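You operate a simulated robot arm through the tools that you are given. There is no shell and no other tool. Be economical: measure what you need, move in short steps, check, and stop when the job is done.

Carry out the task below with a simulated robot arm. There is one attempt and no reset: what you move stays moved.

Task
Oil the mould with the black tab in the vice.
Fine: the vice stands on the cabinet table; lock it before you brush; every cavity oiled; brush laid down, vice free again.
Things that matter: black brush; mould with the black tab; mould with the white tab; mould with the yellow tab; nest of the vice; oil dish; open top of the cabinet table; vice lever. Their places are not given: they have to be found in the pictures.

It is judged by the outcome, as a careful person would: the job done as asked, and still so three seconds after it is handed in. It fails if anything else is knocked over, pushed out of place, dropped, spilled or broken.

Robot
A 7-joint arm with a two-finger parallel gripper, fixed in place. Base frame: the origin is at the foot of the arm, x ahead of it, y to its left, z up; the work surface is at about z = 0.88. Lengths are in m, angles in degrees, forces in N, time in s.
With the tool pointing down near the work surface it reaches from about 0.3 to 0.7 m from the base axis. Its first joint turns from -66.0 to 66.0 degrees. Payload 1.57 kg.
The TCP is the grasp point between the finger pads, 0.03 m short of the fingertips. In the tool frame z runs along the fingers and y along their closing line. The gripper opens to 0.11 m. The fingers are 0.024 m wide and 0.012 m thick; the gripper's body (0.048 by 0.112 m) begins 0.078 m behind the TCP.
Orientation is that of the tool frame in the base frame, as [roll, pitch, yaw] about the fixed x, y, z axes, in that order (R = Rz(yaw) Ry(pitch) Rx(roll)). With the fingers straight down and closing along the base's y, the tool's x points along the base's -x, its y along +y and its z along -z.

Tools
- The arm moves only by the tool send_rows. Its argument "motion" is a list of rows, each a list of 7 numbers: the shift along the tool's x, y, z in m, then the turn, a rotation vector about the tool's x, y, z in degrees, then the finger opening in m, from 0 to 0.11. In form: [[tx, ty, tz, ax, ay, az, hand], ...]. A call has 1 to 20 rows; each row shifts and turns the commanded pose from where the row before left it, along the tool's axes as they then stand. Rows are played at 5 a second. More than 0.05 m and 8.6 degrees between two rows, or a gripper value outside its range, and nothing of the call is played. A pose out of reach is approached as far as the arm can. The call stops where the force on the tool passes 40 N (or 10 N more than at its start, if that is more) or the arm is blocked; 0.2 s more then pass. The fingers move at their own pace (about 0.108 m/s each) and stop on an object; they squeeze with about 41 N. The grip force told is the motor's: it shows also when the fingers shut on nothing. Time passes only in rows, and 0.2 s behind the last, so rows that do not move let the fingers close. The reply holds the time, the measured pose of the TCP, the force on the tool along the base axes, the opening and the grip force, in the units named above and with some noise, with the torque about the TCP (base axes, N m) and any sound that the robot's microphone picked up, and new pictures: "show" is both (left out), scene, wrist or none.
- Cameras (640 x 400 px; columns grow to the right, rows downward): "scene" is fixed at [0.1538, -0.3886, 1.3936]; the picture's right is [0.85, -0.52, 0.00], its down [-0.35, -0.57, -0.75] and it looks along [0.39, 0.64, -0.66] (base axes); focal length 214 px, centre (320, 200). "wrist" rides on the gripper at [0.07, 0.016, -0.141] in the tool frame; the picture's right is [-0.23, 0.97, 0.00], its down [-0.86, -0.20, -0.48] and it looks along [-0.47, -0.11, 0.88] (tool axes); focal length 222 px, centre (320, 200).
- locate(camera, pixels): for up to 12 pixels [column, row] of the newest picture of that camera ("zoom" is the newest enlarged one), the place [x, y, z] in the base frame of the surface seen there, good to about 0.003 m. The clock stands still meanwhile.
- inspect(camera, box): a new picture of the part [left, top, right, bottom] of that camera's present view, enlarged. The clock stands still meanwhile.
- hand_in(): hands the job in; it is judged then, once.

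Go step by step. Measure first, check grasps and placings, and put right what went wrong. The budget is 80 turns and 200 pictures, counting those below and the enlarged ones. Unless the task says otherwise, let go and move clear before handing in, and close with one line.

The tools are called after ">>>" as a command line: name --pt "numbers of a row" for each row, then --argument value for the rest, lists and objects as JSON in quotes. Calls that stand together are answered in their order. send_rows: Moves the arm, as the interface text tells. Its arguments: {"type":"object","properties":{"motion":{"type":"array","items":{"type":"array","items":{"type":"number"}}},"show":{"type":"string","enum":["both","scene","wrist","none"]}},"required":["motion"]} The other tools are called the same way: locate (camera, pixels) gives the place of the surface under pixels of a picture; inspect (camera, box) takes an enlarged picture of a part of a camera's view; hand_in () hands the job in.

At the start:

```text
time: 0.0
position: [0.3003, -0.1486, 1.2571]
tcp_rot: [180.0, 0.0, 180.0]
wrist_force: [-0.2, -1.1, 0.8]
wrist_torque: [0.02, -0.01, 0.0]
gripper_width: 0.1102
gripper_force: 0.1
```

scene: 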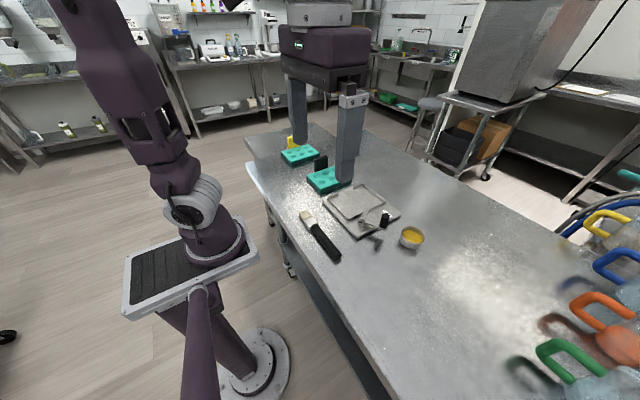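
wrist: 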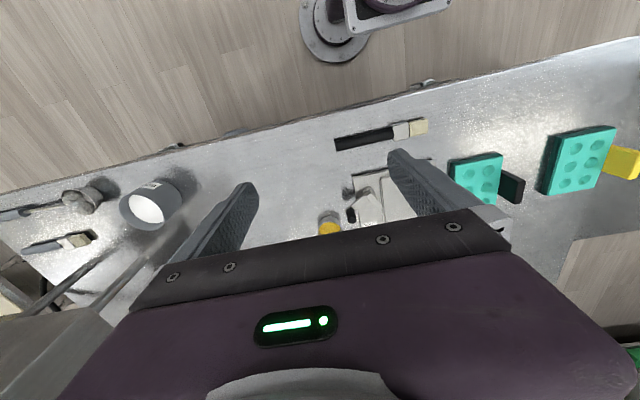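

The scene shows a brush near (320,235), vice near (360,210), oil dish near (411,238), and teal moulds near (298,155) and (325,178). I'll enlarge both views.

>>> inspect --camera "scene" --box '[270, 120, 450, 270]'

>>> inspect --camera "wrist" --box '[300, 100, 640, 250]'

>>> inspect --camera "wrist" --box '[0, 130, 280, 305]'

```text
2.67 times, centred on (360, 195) of scene
```

zoom: 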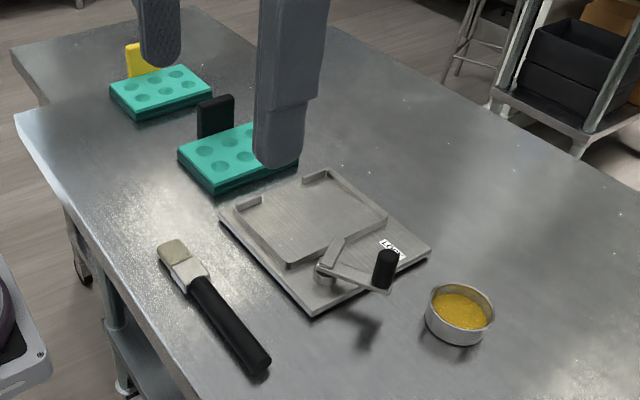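

```text
1.88 times, centred on (470, 175) of wrist
```

zoom: 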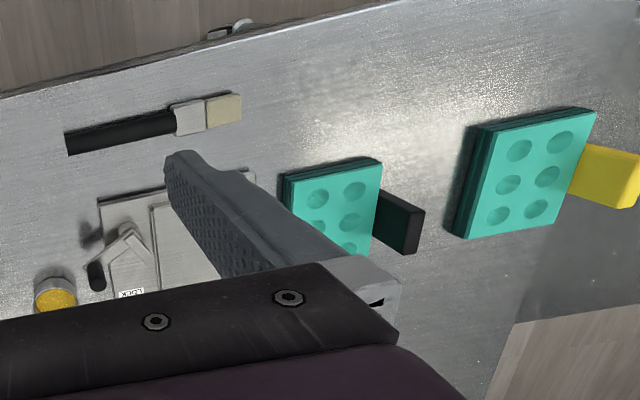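

```text
2.29 times, centred on (140, 218) of wrist
```

zoom: 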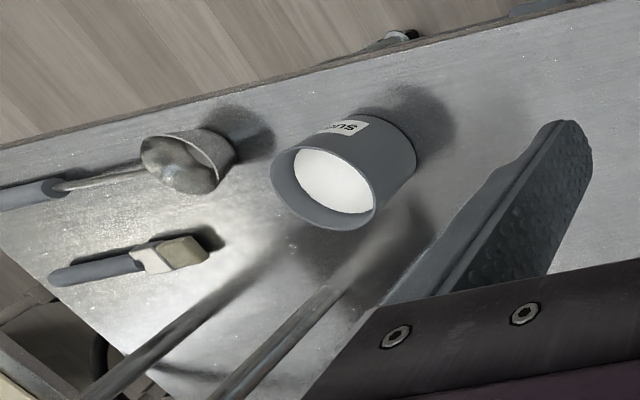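

I'll measure the visible things first, using a fresh zoom of the scene.

>>> inspect --camera "scene" --box '[270, 120, 450, 270]'

>>> locate --camera "zoom" --pixels '[[170, 245], [195, 280], [265, 365], [460, 310], [385, 270], [325, 270], [313, 313], [215, 105], [212, 192], [430, 248], [310, 225], [135, 60]]'

>>> locate --camera "wrist" --pixels '[[145, 208], [78, 200], [78, 240], [30, 250], [575, 165], [475, 175], [512, 190], [625, 162], [330, 228], [250, 250]]'

```text
2.67 times, centred on (360, 195) of scene
```

zoom: 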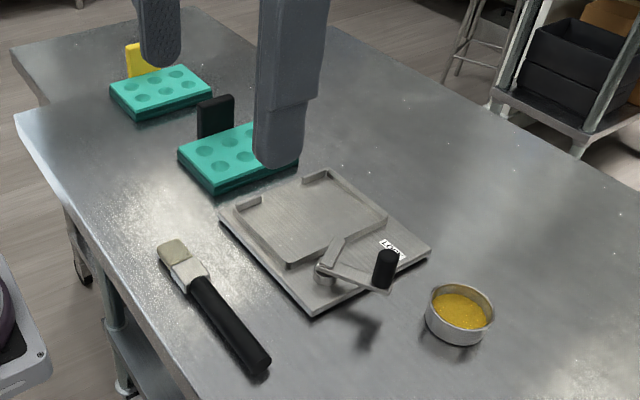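

```text
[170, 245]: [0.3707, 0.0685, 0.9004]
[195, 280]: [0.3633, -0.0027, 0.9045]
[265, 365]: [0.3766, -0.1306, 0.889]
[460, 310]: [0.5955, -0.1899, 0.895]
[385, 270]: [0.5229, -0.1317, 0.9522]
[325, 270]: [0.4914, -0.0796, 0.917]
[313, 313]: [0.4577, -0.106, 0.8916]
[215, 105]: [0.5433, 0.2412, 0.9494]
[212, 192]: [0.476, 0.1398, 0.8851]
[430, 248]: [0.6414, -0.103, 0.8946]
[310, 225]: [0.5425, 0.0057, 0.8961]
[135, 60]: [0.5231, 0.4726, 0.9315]
```

```text
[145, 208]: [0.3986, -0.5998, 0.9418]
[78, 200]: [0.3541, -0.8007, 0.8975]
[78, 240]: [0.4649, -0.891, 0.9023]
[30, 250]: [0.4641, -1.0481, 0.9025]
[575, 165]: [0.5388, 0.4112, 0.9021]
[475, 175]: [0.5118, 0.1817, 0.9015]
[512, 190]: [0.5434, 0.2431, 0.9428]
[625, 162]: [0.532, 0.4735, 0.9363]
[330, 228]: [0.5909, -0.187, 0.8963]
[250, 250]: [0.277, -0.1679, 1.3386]
```

Everything near is measured. I'll move the wrist camera above the vice to see the nest and lever.

>>> send_rows --pt "-0.04 0.022 0.008 0 0 0 0.11" --pt "-0.04 0.022 0.008 0 0 0 0.11" --pt "-0.04 0.022 0.008 0 0 0 0.11" --pt "-0.04 0.022 0.008 0 0 0 0.11" --pt "-0.04 0.022 0.008 0 0 0 0.11" --pt "-0.04 0.022 0.008 0 0 0 0.11" --pt "0 0 0 0 0 0 0.11"

```text
time: 1.6
position: [0.54, -0.0156, 1.2135]
tcp_rot: [179.9, 0.0, 179.9]
wrist_force: [0.2, -0.9, -0.7]
wrist_torque: [0.01, 0.03, -0.04]
gripper_width: 0.11
gripper_force: 0.0
```

scene: 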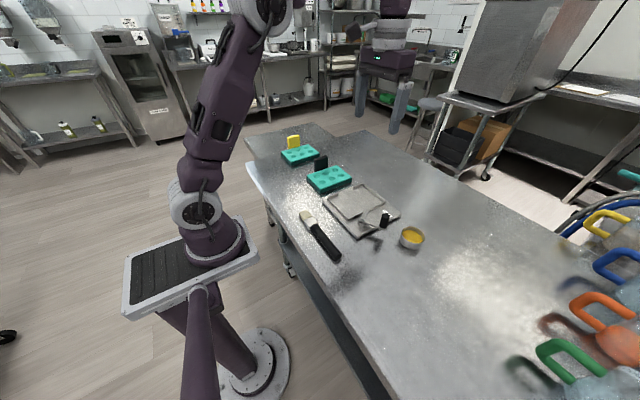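
wrist: 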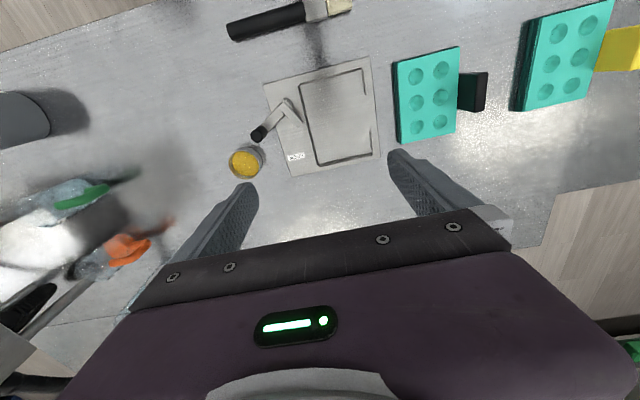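

>>> inspect --camera "wrist" --box '[210, 30, 500, 211]'

>>> inspect --camera "scene" --box '[290, 145, 430, 265]'

>>> locate --camera "wrist" --pixels '[[393, 62], [459, 46], [455, 132], [400, 143], [264, 86], [370, 57], [380, 157], [298, 176], [300, 82], [361, 69], [370, 152], [316, 164]]'

```text
2.21 times, centred on (355, 120) of wrist
```

zoom: 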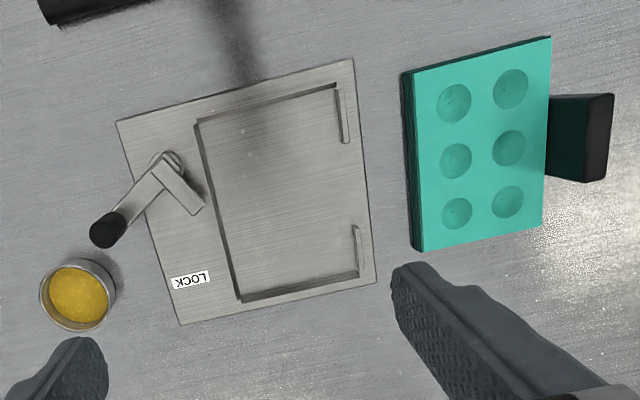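

```text
3.33 times, centred on (360, 205) of scene
```

zoom: 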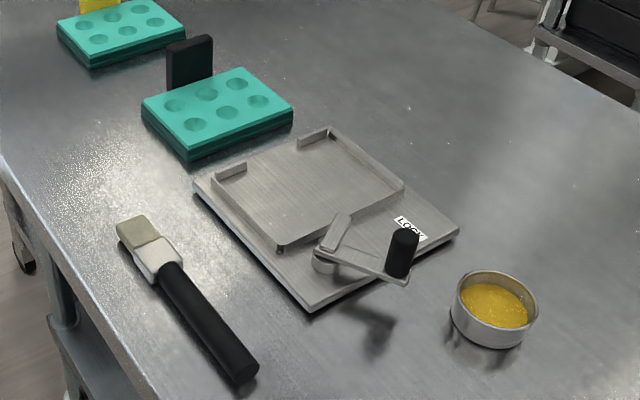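

```text
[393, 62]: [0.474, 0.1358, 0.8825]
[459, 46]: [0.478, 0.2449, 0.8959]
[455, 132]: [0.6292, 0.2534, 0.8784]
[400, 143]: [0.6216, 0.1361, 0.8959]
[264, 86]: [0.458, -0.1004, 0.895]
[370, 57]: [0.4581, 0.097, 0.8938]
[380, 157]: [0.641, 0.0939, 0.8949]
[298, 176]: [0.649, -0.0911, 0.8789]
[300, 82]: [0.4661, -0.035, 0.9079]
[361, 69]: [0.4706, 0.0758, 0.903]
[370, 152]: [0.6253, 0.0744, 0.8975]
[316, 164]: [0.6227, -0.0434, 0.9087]
```

The nest has a gap at +y for the tab, so the mould goes in with the orientation it already has, moved about −0.17 in y. The lever's LOCK label lies toward +x. I'll move closer over the mould to measure the tab.

>>> send_rows --pt "-0.012 0.04 0.02 0 0 0 0.11" --pt "-0.012 0.04 0.02 0 0 0 0.11" --pt "-0.012 0.04 0.02 0 0 0 0.11" --pt "-0.012 0.04 0.02 0 0 0 0.11" --pt "-0.012 0.04 0.02 0 0 0 0.11" --pt "0 0 0 0 0 0 0.11" --show "wrist"

>>> inspect --camera "wrist" --box '[160, 0, 480, 200]'

```text
time: 3.0
position: [0.5992, 0.1844, 1.1107]
tcp_rot: [-180.0, -0.1, -180.0]
wrist_force: [0.0, -0.4, 0.1]
wrist_torque: [0.01, -0.06, 0.0]
gripper_width: 0.1101
gripper_force: 0.0
```

wrist: 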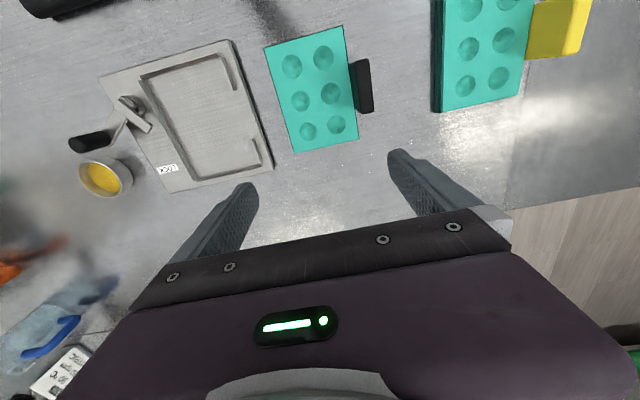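

```text
2.00 times, centred on (320, 100) of wrist
```

zoom: 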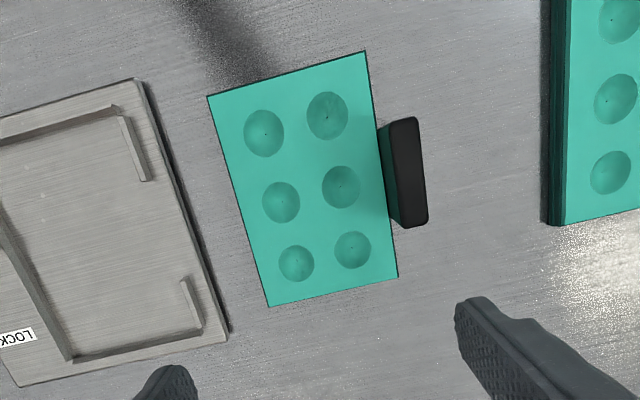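

>>> locate --camera "zoom" --pixels '[[210, 99], [363, 54], [395, 275], [270, 303], [396, 122], [416, 120], [425, 222], [405, 224], [410, 170], [300, 190]]'

>>> locate --camera "zoom" --pixels '[[122, 118], [146, 180], [183, 282], [200, 328], [112, 106], [75, 358], [215, 338], [5, 262], [60, 345], [130, 120], [20, 135], [100, 250]]'

```text
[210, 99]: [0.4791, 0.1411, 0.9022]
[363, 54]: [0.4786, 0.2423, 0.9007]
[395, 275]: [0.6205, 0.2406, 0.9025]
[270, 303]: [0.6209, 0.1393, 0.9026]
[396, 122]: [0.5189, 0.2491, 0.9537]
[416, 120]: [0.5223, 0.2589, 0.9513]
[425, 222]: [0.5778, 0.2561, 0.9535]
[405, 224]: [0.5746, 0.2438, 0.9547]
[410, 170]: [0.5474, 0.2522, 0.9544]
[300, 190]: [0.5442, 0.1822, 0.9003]
```

```text
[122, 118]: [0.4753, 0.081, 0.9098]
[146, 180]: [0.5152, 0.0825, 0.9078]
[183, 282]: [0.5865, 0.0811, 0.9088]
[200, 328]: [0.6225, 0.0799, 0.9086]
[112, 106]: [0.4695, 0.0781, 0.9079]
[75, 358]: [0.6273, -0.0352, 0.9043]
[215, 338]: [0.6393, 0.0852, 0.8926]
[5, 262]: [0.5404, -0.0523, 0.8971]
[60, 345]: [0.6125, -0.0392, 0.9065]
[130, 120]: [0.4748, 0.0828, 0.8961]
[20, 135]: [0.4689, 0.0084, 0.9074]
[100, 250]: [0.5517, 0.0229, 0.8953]
```

The mould's centre is about (0.550, 0.191) and the tab is 14 mm thick at (0.548, 0.2515), with its top at z 0.954. The nest centre is about (0.548, 0.022). I'll go above the tab and down to it.

>>> send_rows --pt "0.017 0.0224 0.02 0 0 0 0.06" --pt "0.017 0.0224 0.02 0 0 0 0.06" --pt "0.017 0.0224 0.02 0 0 0 0.06" --pt "0 0 0.03 0 0 0 0.06" --pt "0 0 0.03 0 0 0 0.06" --pt "0 0 0.03 0 0 0 0.06" --pt "0 0 0.02 0 0 0 0.06" --pt "0 0 0 0 0 0 0.06"

```text
time: 4.8
position: [0.5475, 0.2495, 0.9391]
tcp_rot: [179.9, 0.1, 180.0]
wrist_force: [-1.8, 0.0, -0.6]
wrist_torque: [0.02, -0.02, 0.0]
gripper_width: 0.06
gripper_force: 0.0
```

scene: 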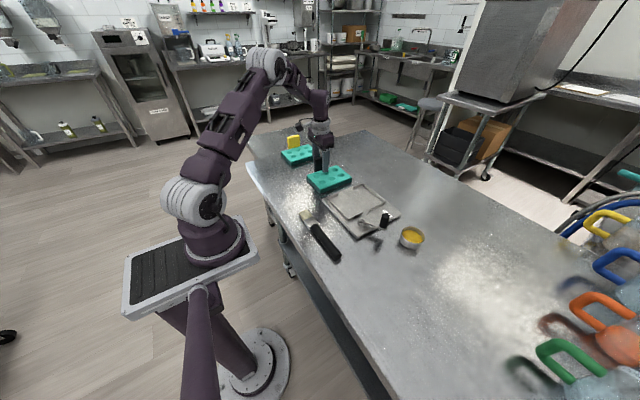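
wrist: 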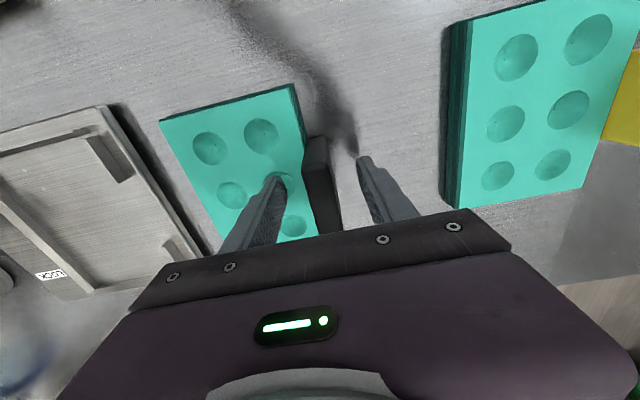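

The fingers straddle the tab. I'll nudge 2 mm in +y and close.

>>> send_rows --pt "0 0.002 0 0 0 0 0.06" --pt "0 0 0 0 0 0 0.0" --pt "0 0 0 0 0 0 0.0" --pt "0 0 0 0 0 0 0.0" --pt "0 0 0 0 0 0 0.0" --show "wrist"

```text
time: 6.0
position: [0.5479, 0.2506, 0.9391]
tcp_rot: [180.0, 0.0, 180.0]
wrist_force: [-0.8, -0.3, -0.6]
wrist_torque: [0.04, -0.01, 0.04]
gripper_width: 0.0179
gripper_force: 32.3
```

wrist: 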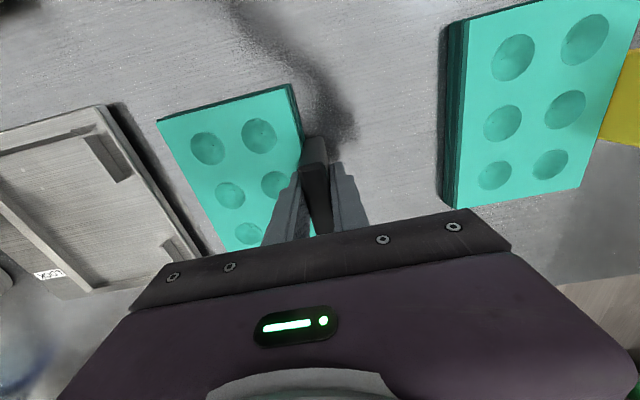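

Grasped at 17.9 mm wide. I'll lift straight up 7 cm and check.

>>> send_rows --pt "0 0 -0.01 0 0 0 0.0" --pt "0 0 -0.02 0 0 0 0.0" --pt "0 0 -0.02 0 0 0 0.0" --pt "0 0 -0.02 0 0 0 0.0" --pt "0 0 0 0 0 0 0.0"

>>> inspect --camera "scene" --box '[270, 120, 430, 240]'

>>> locate --camera "wrist" --pixels '[[165, 122], [285, 95], [200, 240], [225, 160], [300, 165]]'

```text
time: 7.2
position: [0.5468, 0.2514, 1.0087]
tcp_rot: [180.0, 0.1, -180.0]
wrist_force: [0.0, 0.0, -1.4]
wrist_torque: [0.07, 0.04, 0.01]
gripper_width: 0.0177
gripper_force: 32.9
```

scene: 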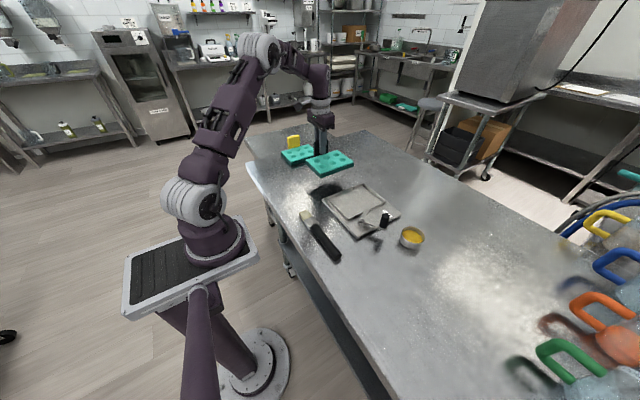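
wrist: 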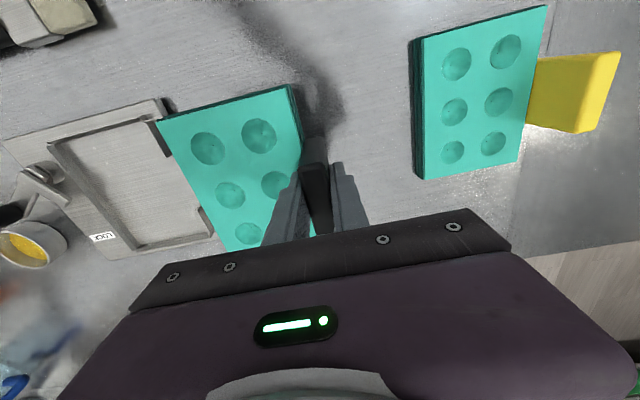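

```text
3.33 times, centred on (350, 180) of scene
```

zoom: 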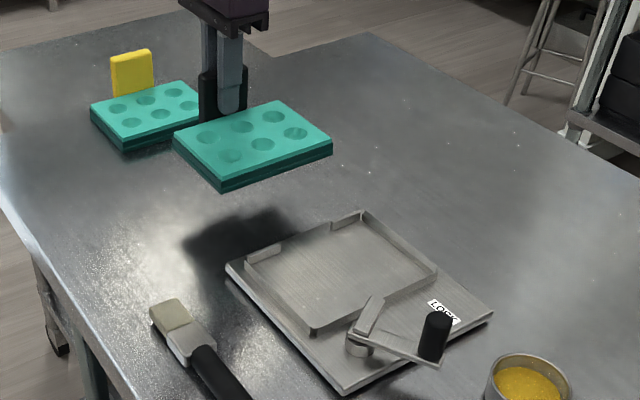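

```text
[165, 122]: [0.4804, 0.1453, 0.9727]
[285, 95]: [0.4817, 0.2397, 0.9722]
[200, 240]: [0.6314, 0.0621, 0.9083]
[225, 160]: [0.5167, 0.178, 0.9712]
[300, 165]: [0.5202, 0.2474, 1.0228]
```

The mould is held level. I'll shift −0.169 in y at this height, then look before lowering.

>>> send_rows --pt "0 -0.0422 0 0 0 0 0.0" --pt "0 -0.0422 0 0 0 0 0.0" --pt "0 -0.0423 0 0 0 0 0.0" --pt "0 -0.0423 0 0 0 0 0.0" --pt "0 0 0 0 0 0 0.0" --pt "0 0 0.02 0 0 0 0.0" --pt "0 0 0 0 0 0 0.0"

>>> inspect --camera "scene" --box '[290, 140, 430, 260]'

>>> inspect --camera "wrist" --box '[100, 60, 380, 260]'

```text
time: 8.8
position: [0.5483, 0.0821, 0.9885]
tcp_rot: [-180.0, -0.1, -180.0]
wrist_force: [0.1, 1.0, -2.1]
wrist_torque: [0.05, -0.03, -0.03]
gripper_width: 0.0176
gripper_force: 32.7
```

scene: 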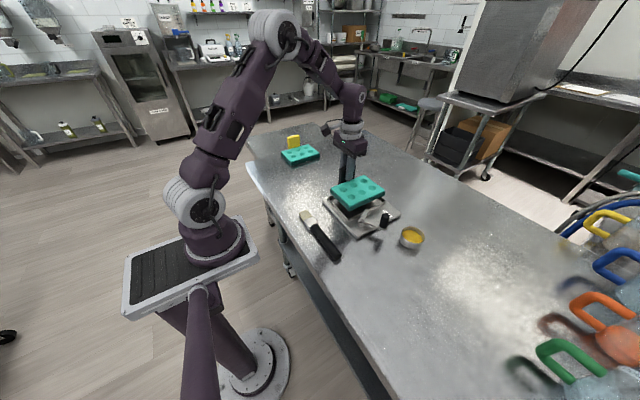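
wrist: 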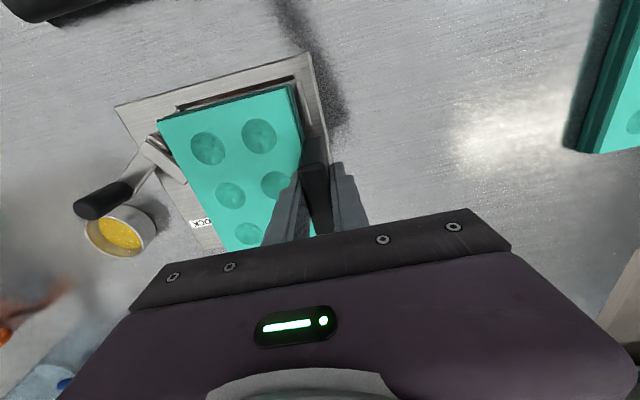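

```text
3.33 times, centred on (360, 200) of scene
```

zoom: 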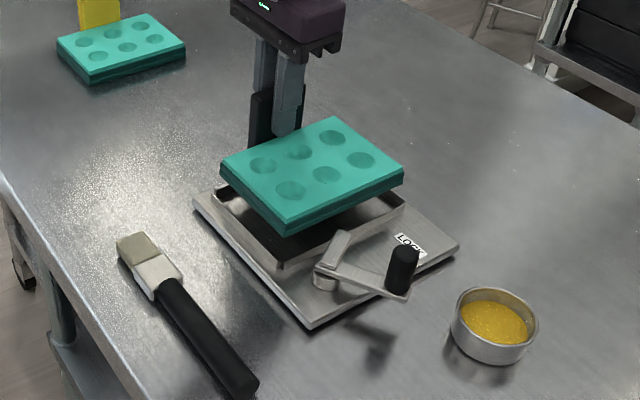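

```text
2.00 times, centred on (240, 160) of wrist
```

zoom: 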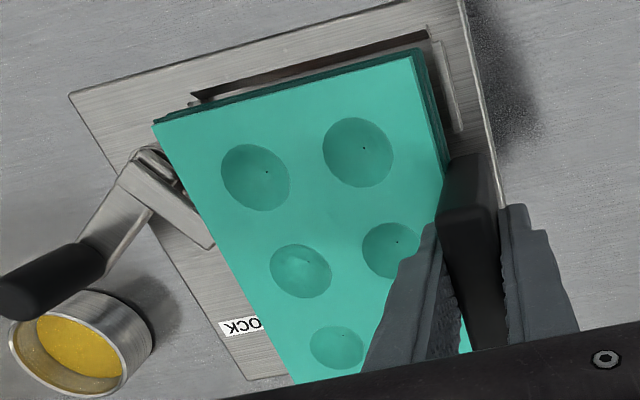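

>>> locate --camera "zoom" --pixels '[[156, 127], [418, 54], [440, 160], [215, 90], [425, 35], [455, 125], [195, 95], [300, 70], [205, 240], [245, 310]]'

```text
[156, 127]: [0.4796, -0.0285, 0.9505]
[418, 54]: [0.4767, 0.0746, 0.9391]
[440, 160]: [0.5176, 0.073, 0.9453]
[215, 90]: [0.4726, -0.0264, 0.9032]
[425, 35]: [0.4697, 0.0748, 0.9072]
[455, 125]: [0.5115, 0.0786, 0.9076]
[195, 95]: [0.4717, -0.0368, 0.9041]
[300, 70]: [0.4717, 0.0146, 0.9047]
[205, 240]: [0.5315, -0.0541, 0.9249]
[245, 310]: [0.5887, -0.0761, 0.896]
```

Alignment is good, with a few mm of clearance all round. Lowering into the nest.

>>> send_rows --pt "0 0 0.012 0 0 0 0.0" --pt "0 0 0.01 0 0 0 0.0" --pt "0 0 0.006 0 0 0 0.0" --pt "0 0 0.003 0 0 0 0.0" --pt "0 0 0 0 0 0 0.0"

>>> inspect --camera "scene" --box '[290, 140, 430, 260]'

```text
time: 10.0
position: [0.5486, 0.0825, 0.9569]
tcp_rot: [-180.0, 0.1, 180.0]
wrist_force: [1.3, 0.4, -1.1]
wrist_torque: [0.05, 0.0, 0.0]
gripper_width: 0.0174
gripper_force: 32.4
```

scene: 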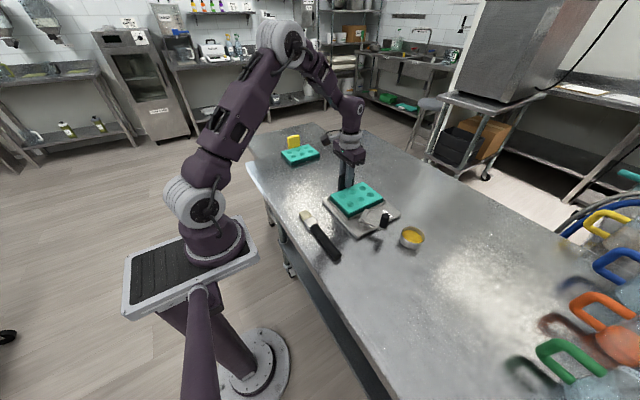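
wrist: 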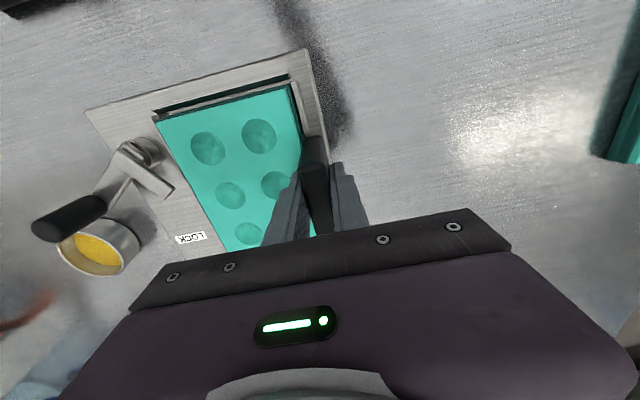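

```text
3.33 times, centred on (360, 200) of scene
```

zoom: 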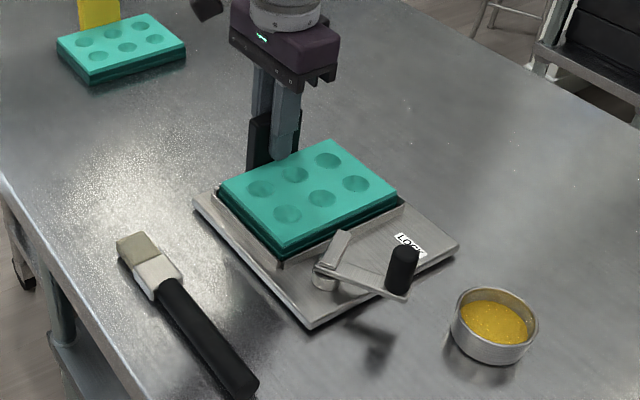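

It's inside the walls. I'll lower to contact and release, then rise.

>>> send_rows --pt "0 0 0.001 0 0 0 0.0" --pt "0 0 0.001 0 0 0 0.0" --pt "0 0 0.001 0 0 0 0.0" --pt "0 0 0 0 0 0 0.0" --pt "0 0 0 0 0 0 0.035" --pt "0 0 0 0 0 0 0.04" --pt "0 0 0 0 0 0 0.04" --pt "0 0 -0.02 0 0 0 0.04" --pt "0 0 -0.03 0 0 0 0.04" --pt "0.0 0 -0.04 0 0 0 0.04" --pt "0 -0.02 -0.04 0 0 0 0.04" --pt "0 -0.03 -0.03 0 0 0 0.04" --pt "0 0 0 0 0 0 0.04"

>>> inspect --camera "scene" --box '[290, 140, 430, 260]'

>>> inspect --camera "wrist" --box '[100, 40, 420, 240]'

```text
time: 12.8
position: [0.5479, 0.0327, 1.1139]
tcp_rot: [-179.9, -0.1, -179.9]
wrist_force: [-0.6, -1.0, 0.6]
wrist_torque: [0.0, 0.0, -0.03]
gripper_width: 0.0399
gripper_force: 0.1
```

scene: 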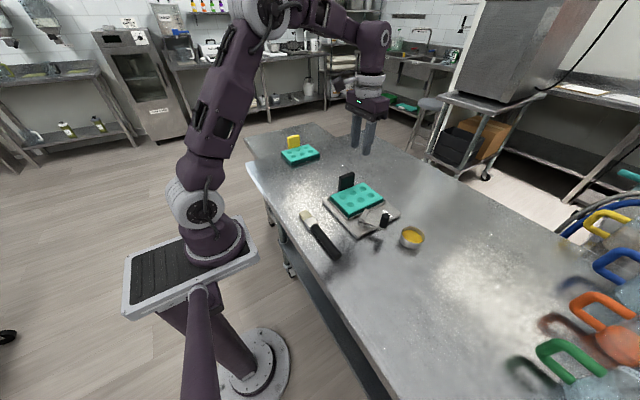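
wrist: 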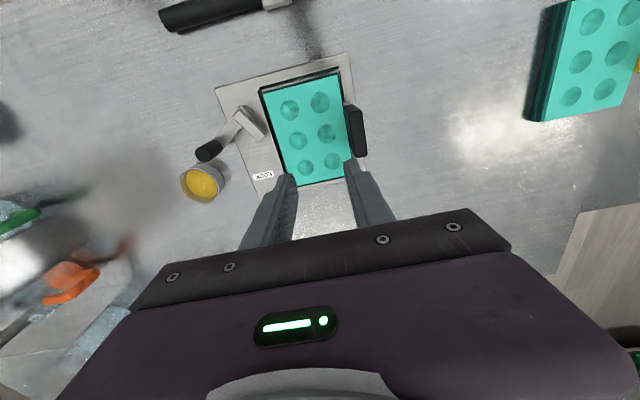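

```text
3.33 times, centred on (360, 200) of scene
```

zoom: 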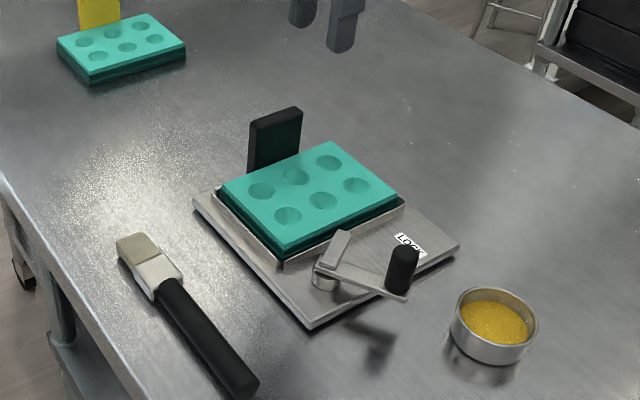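

```text
2.00 times, centred on (260, 140) of wrist
```

zoom: 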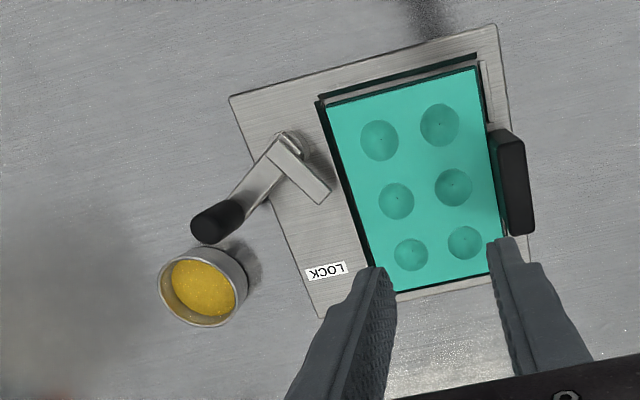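

The mould sits in the nest. Now I'll measure the lever pivot, knob and cam, and the mould cavities.

>>> locate --camera "zoom" --pixels '[[288, 140], [205, 225], [232, 210], [260, 180], [320, 195], [300, 170], [328, 272], [202, 290], [216, 250], [330, 108], [475, 70], [500, 268]]'

>>> inspect --camera "scene" --box '[340, 190, 430, 260]'

>>> locate --camera "zoom" --pixels '[[320, 130], [320, 160], [320, 195], [295, 215], [200, 185], [170, 210], [220, 120], [165, 260], [520, 225], [430, 130]]'

```text
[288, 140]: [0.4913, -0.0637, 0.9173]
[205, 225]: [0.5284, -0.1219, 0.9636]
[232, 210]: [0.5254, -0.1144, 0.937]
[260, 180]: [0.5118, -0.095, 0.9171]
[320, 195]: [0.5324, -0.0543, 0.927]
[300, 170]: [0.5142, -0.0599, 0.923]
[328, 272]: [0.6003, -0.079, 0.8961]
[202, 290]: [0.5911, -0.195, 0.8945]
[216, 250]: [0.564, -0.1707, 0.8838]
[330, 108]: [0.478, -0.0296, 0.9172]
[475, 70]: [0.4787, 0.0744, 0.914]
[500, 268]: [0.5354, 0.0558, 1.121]
```

```text
5.71 times, centred on (385, 225) of scene
```

zoom: 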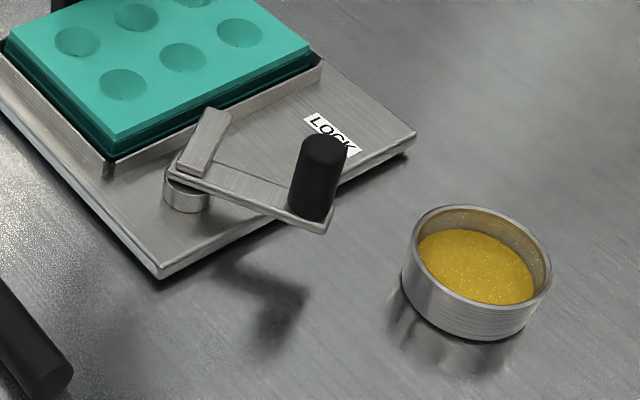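

```text
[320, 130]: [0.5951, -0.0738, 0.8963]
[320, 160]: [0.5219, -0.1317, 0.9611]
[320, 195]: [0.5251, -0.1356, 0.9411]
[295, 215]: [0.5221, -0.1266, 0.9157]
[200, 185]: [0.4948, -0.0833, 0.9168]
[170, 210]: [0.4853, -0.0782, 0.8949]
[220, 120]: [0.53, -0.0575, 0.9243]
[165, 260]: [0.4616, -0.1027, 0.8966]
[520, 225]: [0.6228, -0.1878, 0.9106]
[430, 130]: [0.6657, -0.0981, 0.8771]
```

The pivot is about (0.490, −0.068), the knob (0.525, −0.129) with z up to 0.965, and the LOCK label lies in +x from the pivot. I'll hover over the knob to cage it between the fingers.

>>> send_rows --pt "0.006 -0.0405 0 0 0 0 0.05" --pt "0.006 -0.0405 0 0 0 0 0.05" --pt "0.006 -0.0405 0 0 0 0 0.05" --pt "0.005 -0.0405 0 0 0 0 0.05" --pt "0 0 0.04 0 0 0 0.05" --pt "0 0 0.04 0 0 0 0.05" --pt "0 0 0.02 0 0 0 0.05" --pt "0 0 0 0 0 0 0.05"

>>> inspect --camera "scene" --box '[325, 170, 445, 260]'

>>> inspect --camera "wrist" --box '[200, 60, 440, 240]'

```text
time: 14.6
position: [0.5261, -0.131, 1.0125]
tcp_rot: [179.9, 0.0, -180.0]
wrist_force: [0.2, -0.4, 0.6]
wrist_torque: [-0.02, -0.02, -0.04]
gripper_width: 0.0503
gripper_force: 0.0
```

scene: 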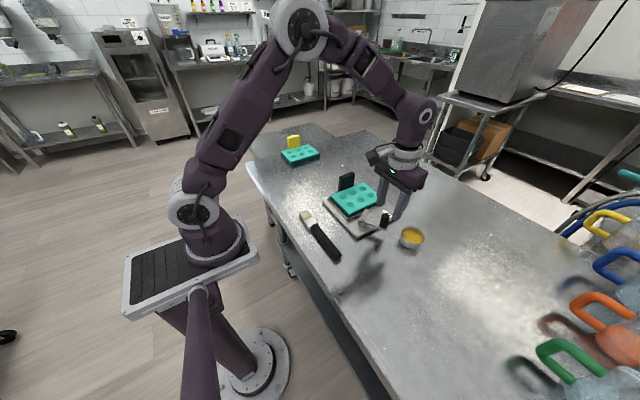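
wrist: 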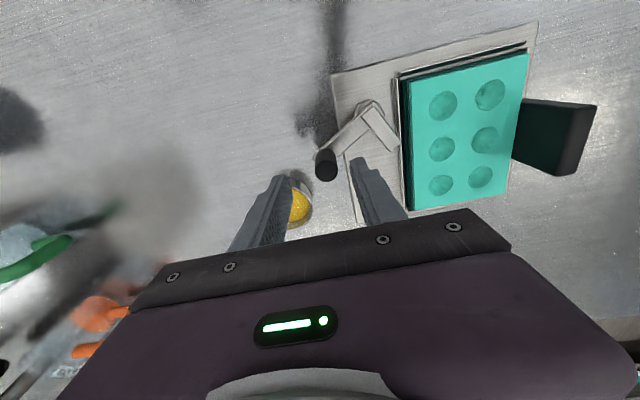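

```text
4.44 times, centred on (385, 215) of scene
```

zoom: 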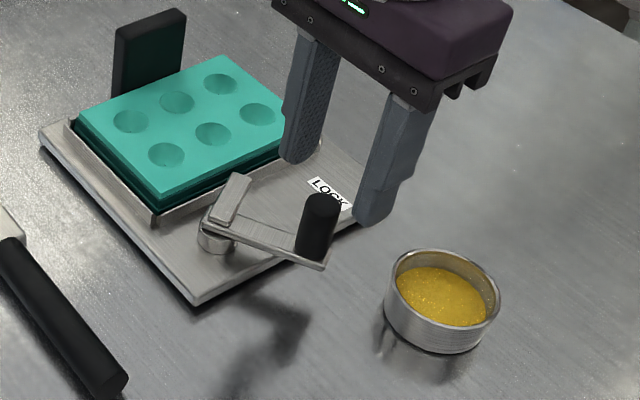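

```text
2.22 times, centred on (320, 150) of wrist
```

zoom: 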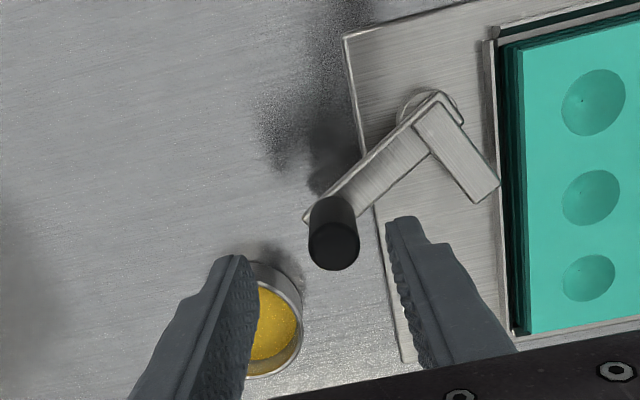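

>>> locate --camera "zoom" --pixels '[[335, 245], [312, 245], [357, 245], [335, 267], [425, 100], [480, 185], [445, 140]]'

```text
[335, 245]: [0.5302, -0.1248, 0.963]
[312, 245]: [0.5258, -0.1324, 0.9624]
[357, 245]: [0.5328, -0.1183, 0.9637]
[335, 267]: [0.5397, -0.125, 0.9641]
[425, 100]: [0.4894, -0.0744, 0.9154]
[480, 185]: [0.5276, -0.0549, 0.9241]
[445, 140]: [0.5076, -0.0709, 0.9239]
```

The knob centre is about (0.529, −0.125). I'll descend around it and swing partway toward LOCK (to about −16°).

>>> send_rows --pt "-0.003 0.006 0.02 0 0 0 0.05" --pt "0 0 0.0275 0 0 0 0.05" --pt "0 0 0 0 0 0 0.032" --pt "0 0 0 0 0 0 0.032" --pt "-0.0078 0.0111 0 0 0 0 0.032" --pt "-0.0067 0.0069 0 0 0 0 0.032" --pt "-0.0056 0.0077 0 0 0 0 0.032" --pt "-0.0045 0.0084 0 0 0 0 0.032" --pt "-0.0032 0.009 0 0 0 0 0.032" --pt "0 0 0 0 0 0 0.032"

>>> inspect --camera "scene" --box '[325, 170, 445, 260]'

>>> inspect --camera "wrist" --box '[200, 60, 440, 240]'

```text
time: 16.8
position: [0.5559, -0.0796, 0.9647]
tcp_rot: [-180.0, -0.1, 180.0]
wrist_force: [-0.6, 0.5, -0.1]
wrist_torque: [-0.01, 0.0, 0.0]
gripper_width: 0.0327
gripper_force: 0.2
```

scene: 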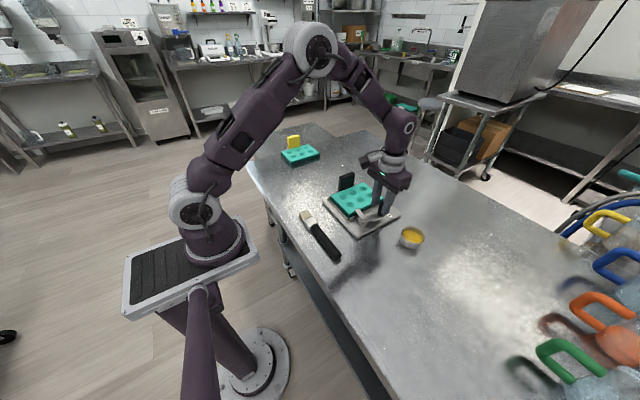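
wrist: 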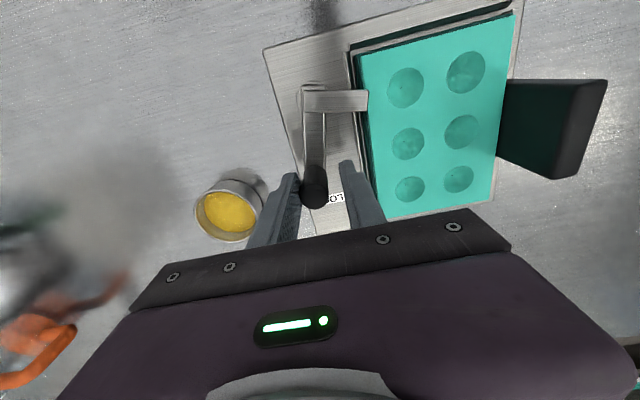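

```text
4.44 times, centred on (385, 215) of scene
```

zoom: 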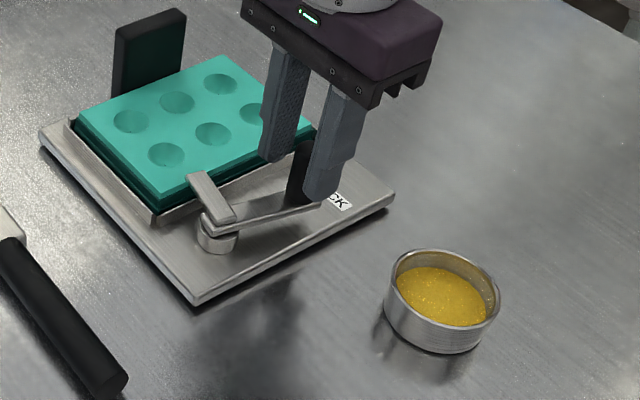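

```text
2.22 times, centred on (320, 150) of wrist
```

zoom: 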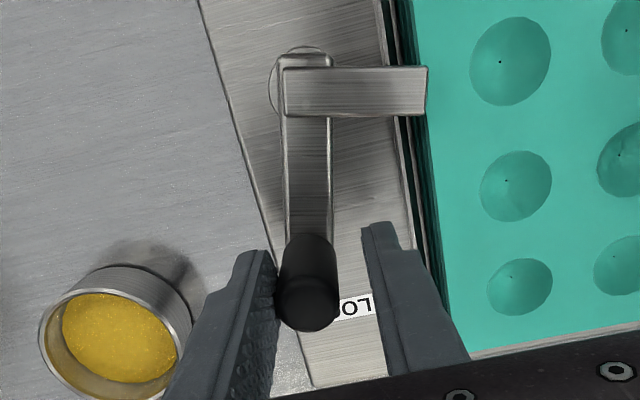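

The lever is swinging and the cam already reaches over the mould edge. I'll continue in small steps and listen for a click.

>>> send_rows --pt "-0.002 0.007 0 0 0 0 0.032" --pt "-0.001 0.007 0 0 0 0 0.032" --pt "0 0.006 0 0 0 0 0.032" --pt "0 0 0 0 0 0 0.032"

>>> inspect --camera "wrist" --box '[200, 60, 440, 240]'

```text
time: 17.8
position: [0.5602, -0.0611, 0.9681]
tcp_rot: [-179.9, 0.1, 179.8]
wrist_force: [1.0, -12.6, -3.9]
wrist_torque: [-0.1, -0.03, -0.03]
gripper_width: 0.0436
gripper_force: 6.5
```

scene: 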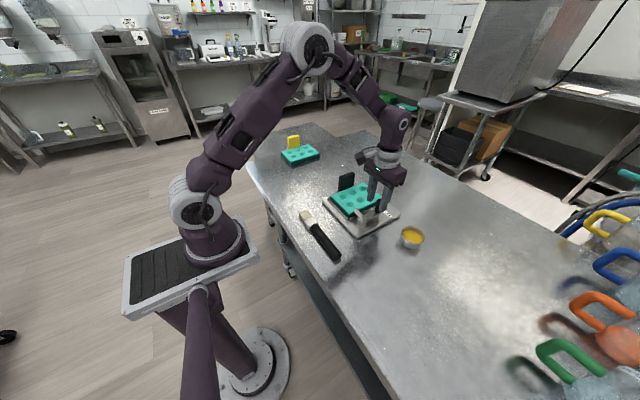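
wrist: 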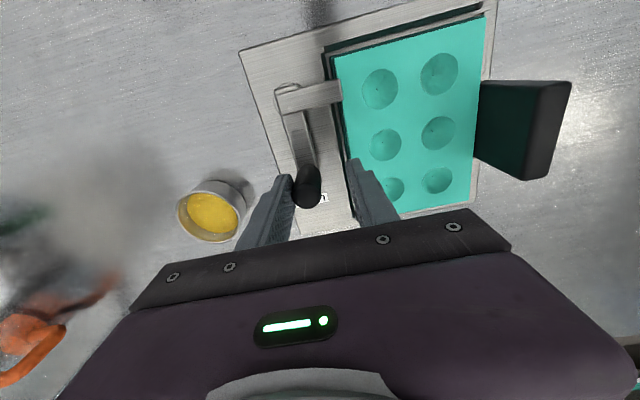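

```text
2.22 times, centred on (320, 150) of wrist
```

zoom: 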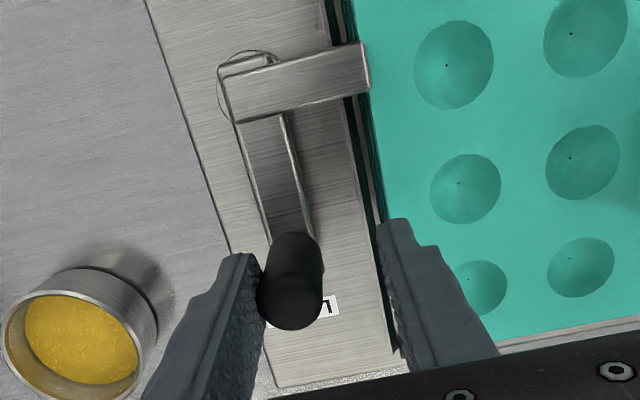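

>>> locate --camera "zoom" --pixels '[[290, 298], [262, 298], [318, 298], [255, 70], [350, 75], [270, 160], [355, 195]]'

```text
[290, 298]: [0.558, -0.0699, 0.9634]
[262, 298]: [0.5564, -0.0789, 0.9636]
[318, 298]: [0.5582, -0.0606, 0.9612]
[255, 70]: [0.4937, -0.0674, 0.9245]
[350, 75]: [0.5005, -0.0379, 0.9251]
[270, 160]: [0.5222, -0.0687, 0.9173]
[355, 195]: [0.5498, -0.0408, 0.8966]
```

The knob is at about (0.558, −0.070), in line with LOCK, and pushing met about 12 N, so it seems to be at the stop. I'll grip the knob and push a little more to confirm.

>>> send_rows --pt "0 -0.008 0 0 0 0 0.0" --pt "0 0 0 0 0 0 0.0" --pt "0 0 0 0 0 0 0.0" --pt "0 0.003 0 0 0 0 0.0" --pt "0 0.003 0 0 0 0 0.0" --pt "0 0.002 0 0 0 0 0.0" --pt "0 0 0 0 0 0 0.0" --show "wrist"

```text
time: 19.4
position: [0.5577, -0.0591, 0.9674]
tcp_rot: [-180.0, 0.0, 180.0]
wrist_force: [2.2, -17.9, 6.4]
wrist_torque: [-0.01, 0.18, 0.01]
gripper_width: 0.021
gripper_force: 34.3
```

wrist: 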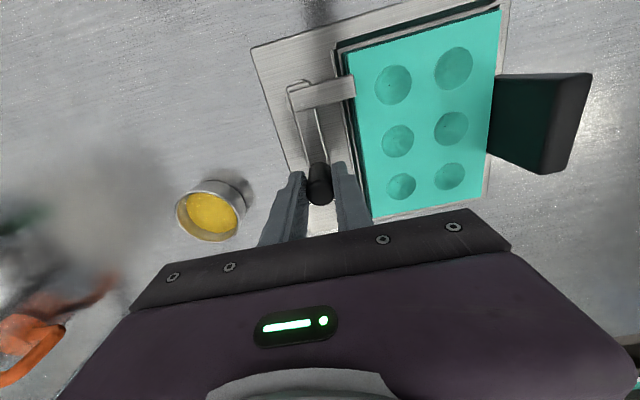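

Gripped, the knob moved on to y ≈ −0.059 with about 18 N. I'll continue a few mm along the arc while watching the force.

>>> send_rows --pt "0 0.003 0 0 0 0 0.0" --pt "0.0005 0.003 0 0 0 0 0.0" --pt "0 0 0 0 0 0 0.0" --show "wrist"

>>> inspect --camera "wrist" --box '[200, 40, 440, 220]'

```text
time: 20.2
position: [0.5584, -0.0544, 0.9652]
tcp_rot: [179.9, 0.1, -180.0]
wrist_force: [3.3, -16.8, 5.7]
wrist_torque: [-0.83, -0.03, -0.1]
gripper_width: 0.0212
gripper_force: 34.6
```

wrist: 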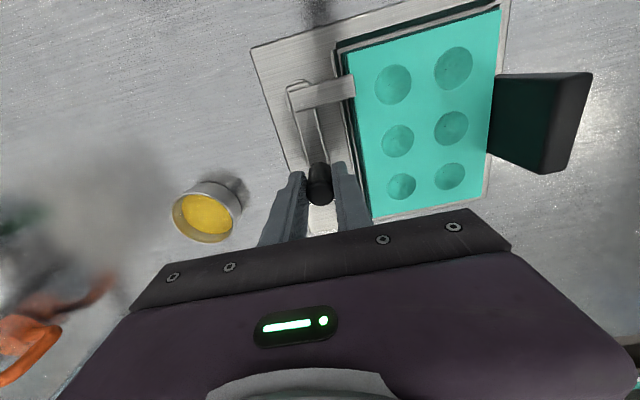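

```text
2.22 times, centred on (320, 130) of wrist
```

zoom: 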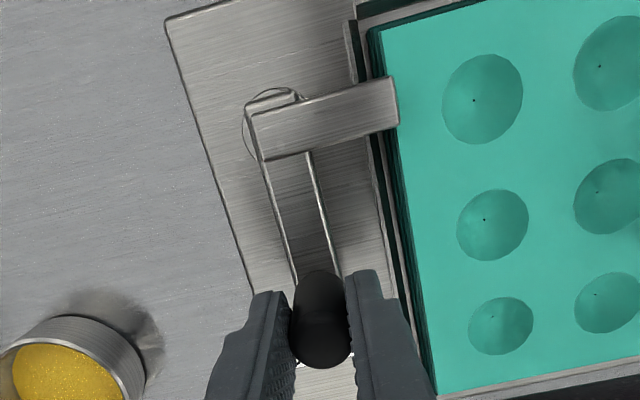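

The vice kept the same place in the wrist view while the dish shifted, so the lever is at its LOCK stop and I've been sliding the vice a few mm. I'll release, rise and measure.

>>> send_rows --pt "0 0 0 0 0 0 0.04" --pt "0 0 0 0 0 0 0.04" --pt "0 0 -0.04 0 0 0 0.04" --pt "0.0 0.0 -0.045 0 0 0 0.05" --pt "0 0.04 -0.02 0 0 0 0.05" --pt "0 0.04 -0.02 0 0 0 0.05" --pt "0 0 0 0 0 0 0.05"

>>> inspect --camera "wrist" --box '[160, 20, 480, 220]'

>>> inspect --camera "scene" --box '[290, 140, 430, 260]'

```text
time: 21.8
position: [0.5588, 0.0277, 1.0924]
tcp_rot: [179.9, 0.1, 179.9]
wrist_force: [0.0, 0.9, -0.2]
wrist_torque: [0.01, 0.0, 0.01]
gripper_width: 0.05
gripper_force: 0.1
```

scene: 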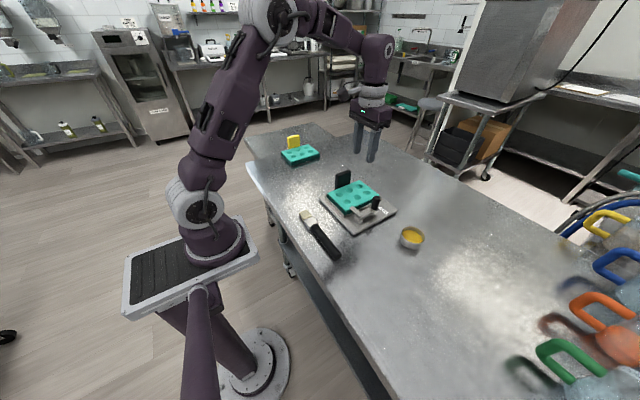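
wrist: 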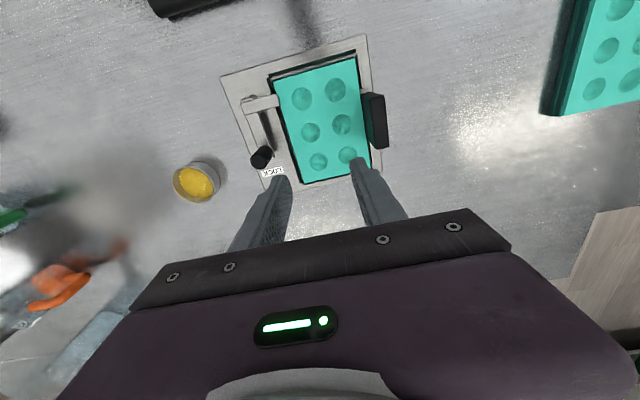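

```text
2.00 times, centred on (320, 120) of wrist
```

zoom: 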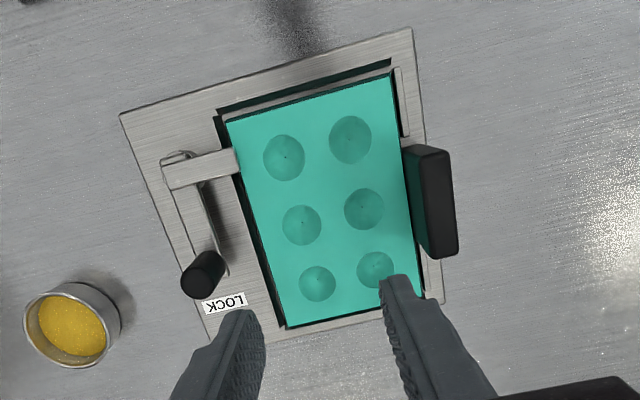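

```text
3.33 times, centred on (360, 200) of scene
```

zoom: 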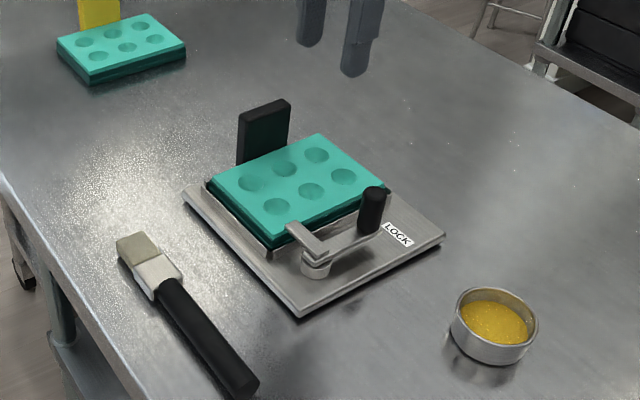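

>>> locate --camera "zoom" --pixels '[[184, 195], [300, 315], [443, 235], [240, 160]]'

>>> inspect --camera "wrist" --box '[160, 20, 480, 220]'

>>> locate --camera "zoom" --pixels '[[122, 116], [410, 30], [442, 300], [178, 162], [203, 272], [225, 160], [285, 158], [350, 140], [302, 225], [364, 208], [317, 283], [375, 268]]'

```text
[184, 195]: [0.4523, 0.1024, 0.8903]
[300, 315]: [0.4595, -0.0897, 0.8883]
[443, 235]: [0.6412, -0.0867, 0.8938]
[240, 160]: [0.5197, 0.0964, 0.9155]
```

```text
2.00 times, centred on (320, 120) of wrist
```

zoom: 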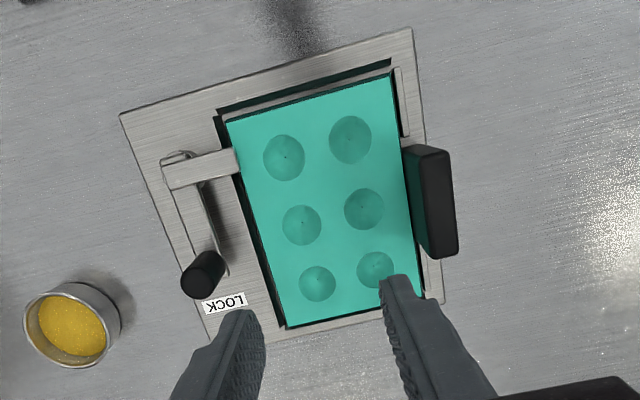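

```text
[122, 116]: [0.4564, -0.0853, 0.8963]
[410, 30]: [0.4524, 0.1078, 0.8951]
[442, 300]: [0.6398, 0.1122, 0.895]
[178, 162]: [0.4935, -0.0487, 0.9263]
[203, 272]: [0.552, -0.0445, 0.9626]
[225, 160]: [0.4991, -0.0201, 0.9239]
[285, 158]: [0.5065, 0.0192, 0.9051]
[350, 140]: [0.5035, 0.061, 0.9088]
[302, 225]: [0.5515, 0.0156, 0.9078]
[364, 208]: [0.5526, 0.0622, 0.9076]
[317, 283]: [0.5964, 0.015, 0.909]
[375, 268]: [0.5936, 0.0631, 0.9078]
```

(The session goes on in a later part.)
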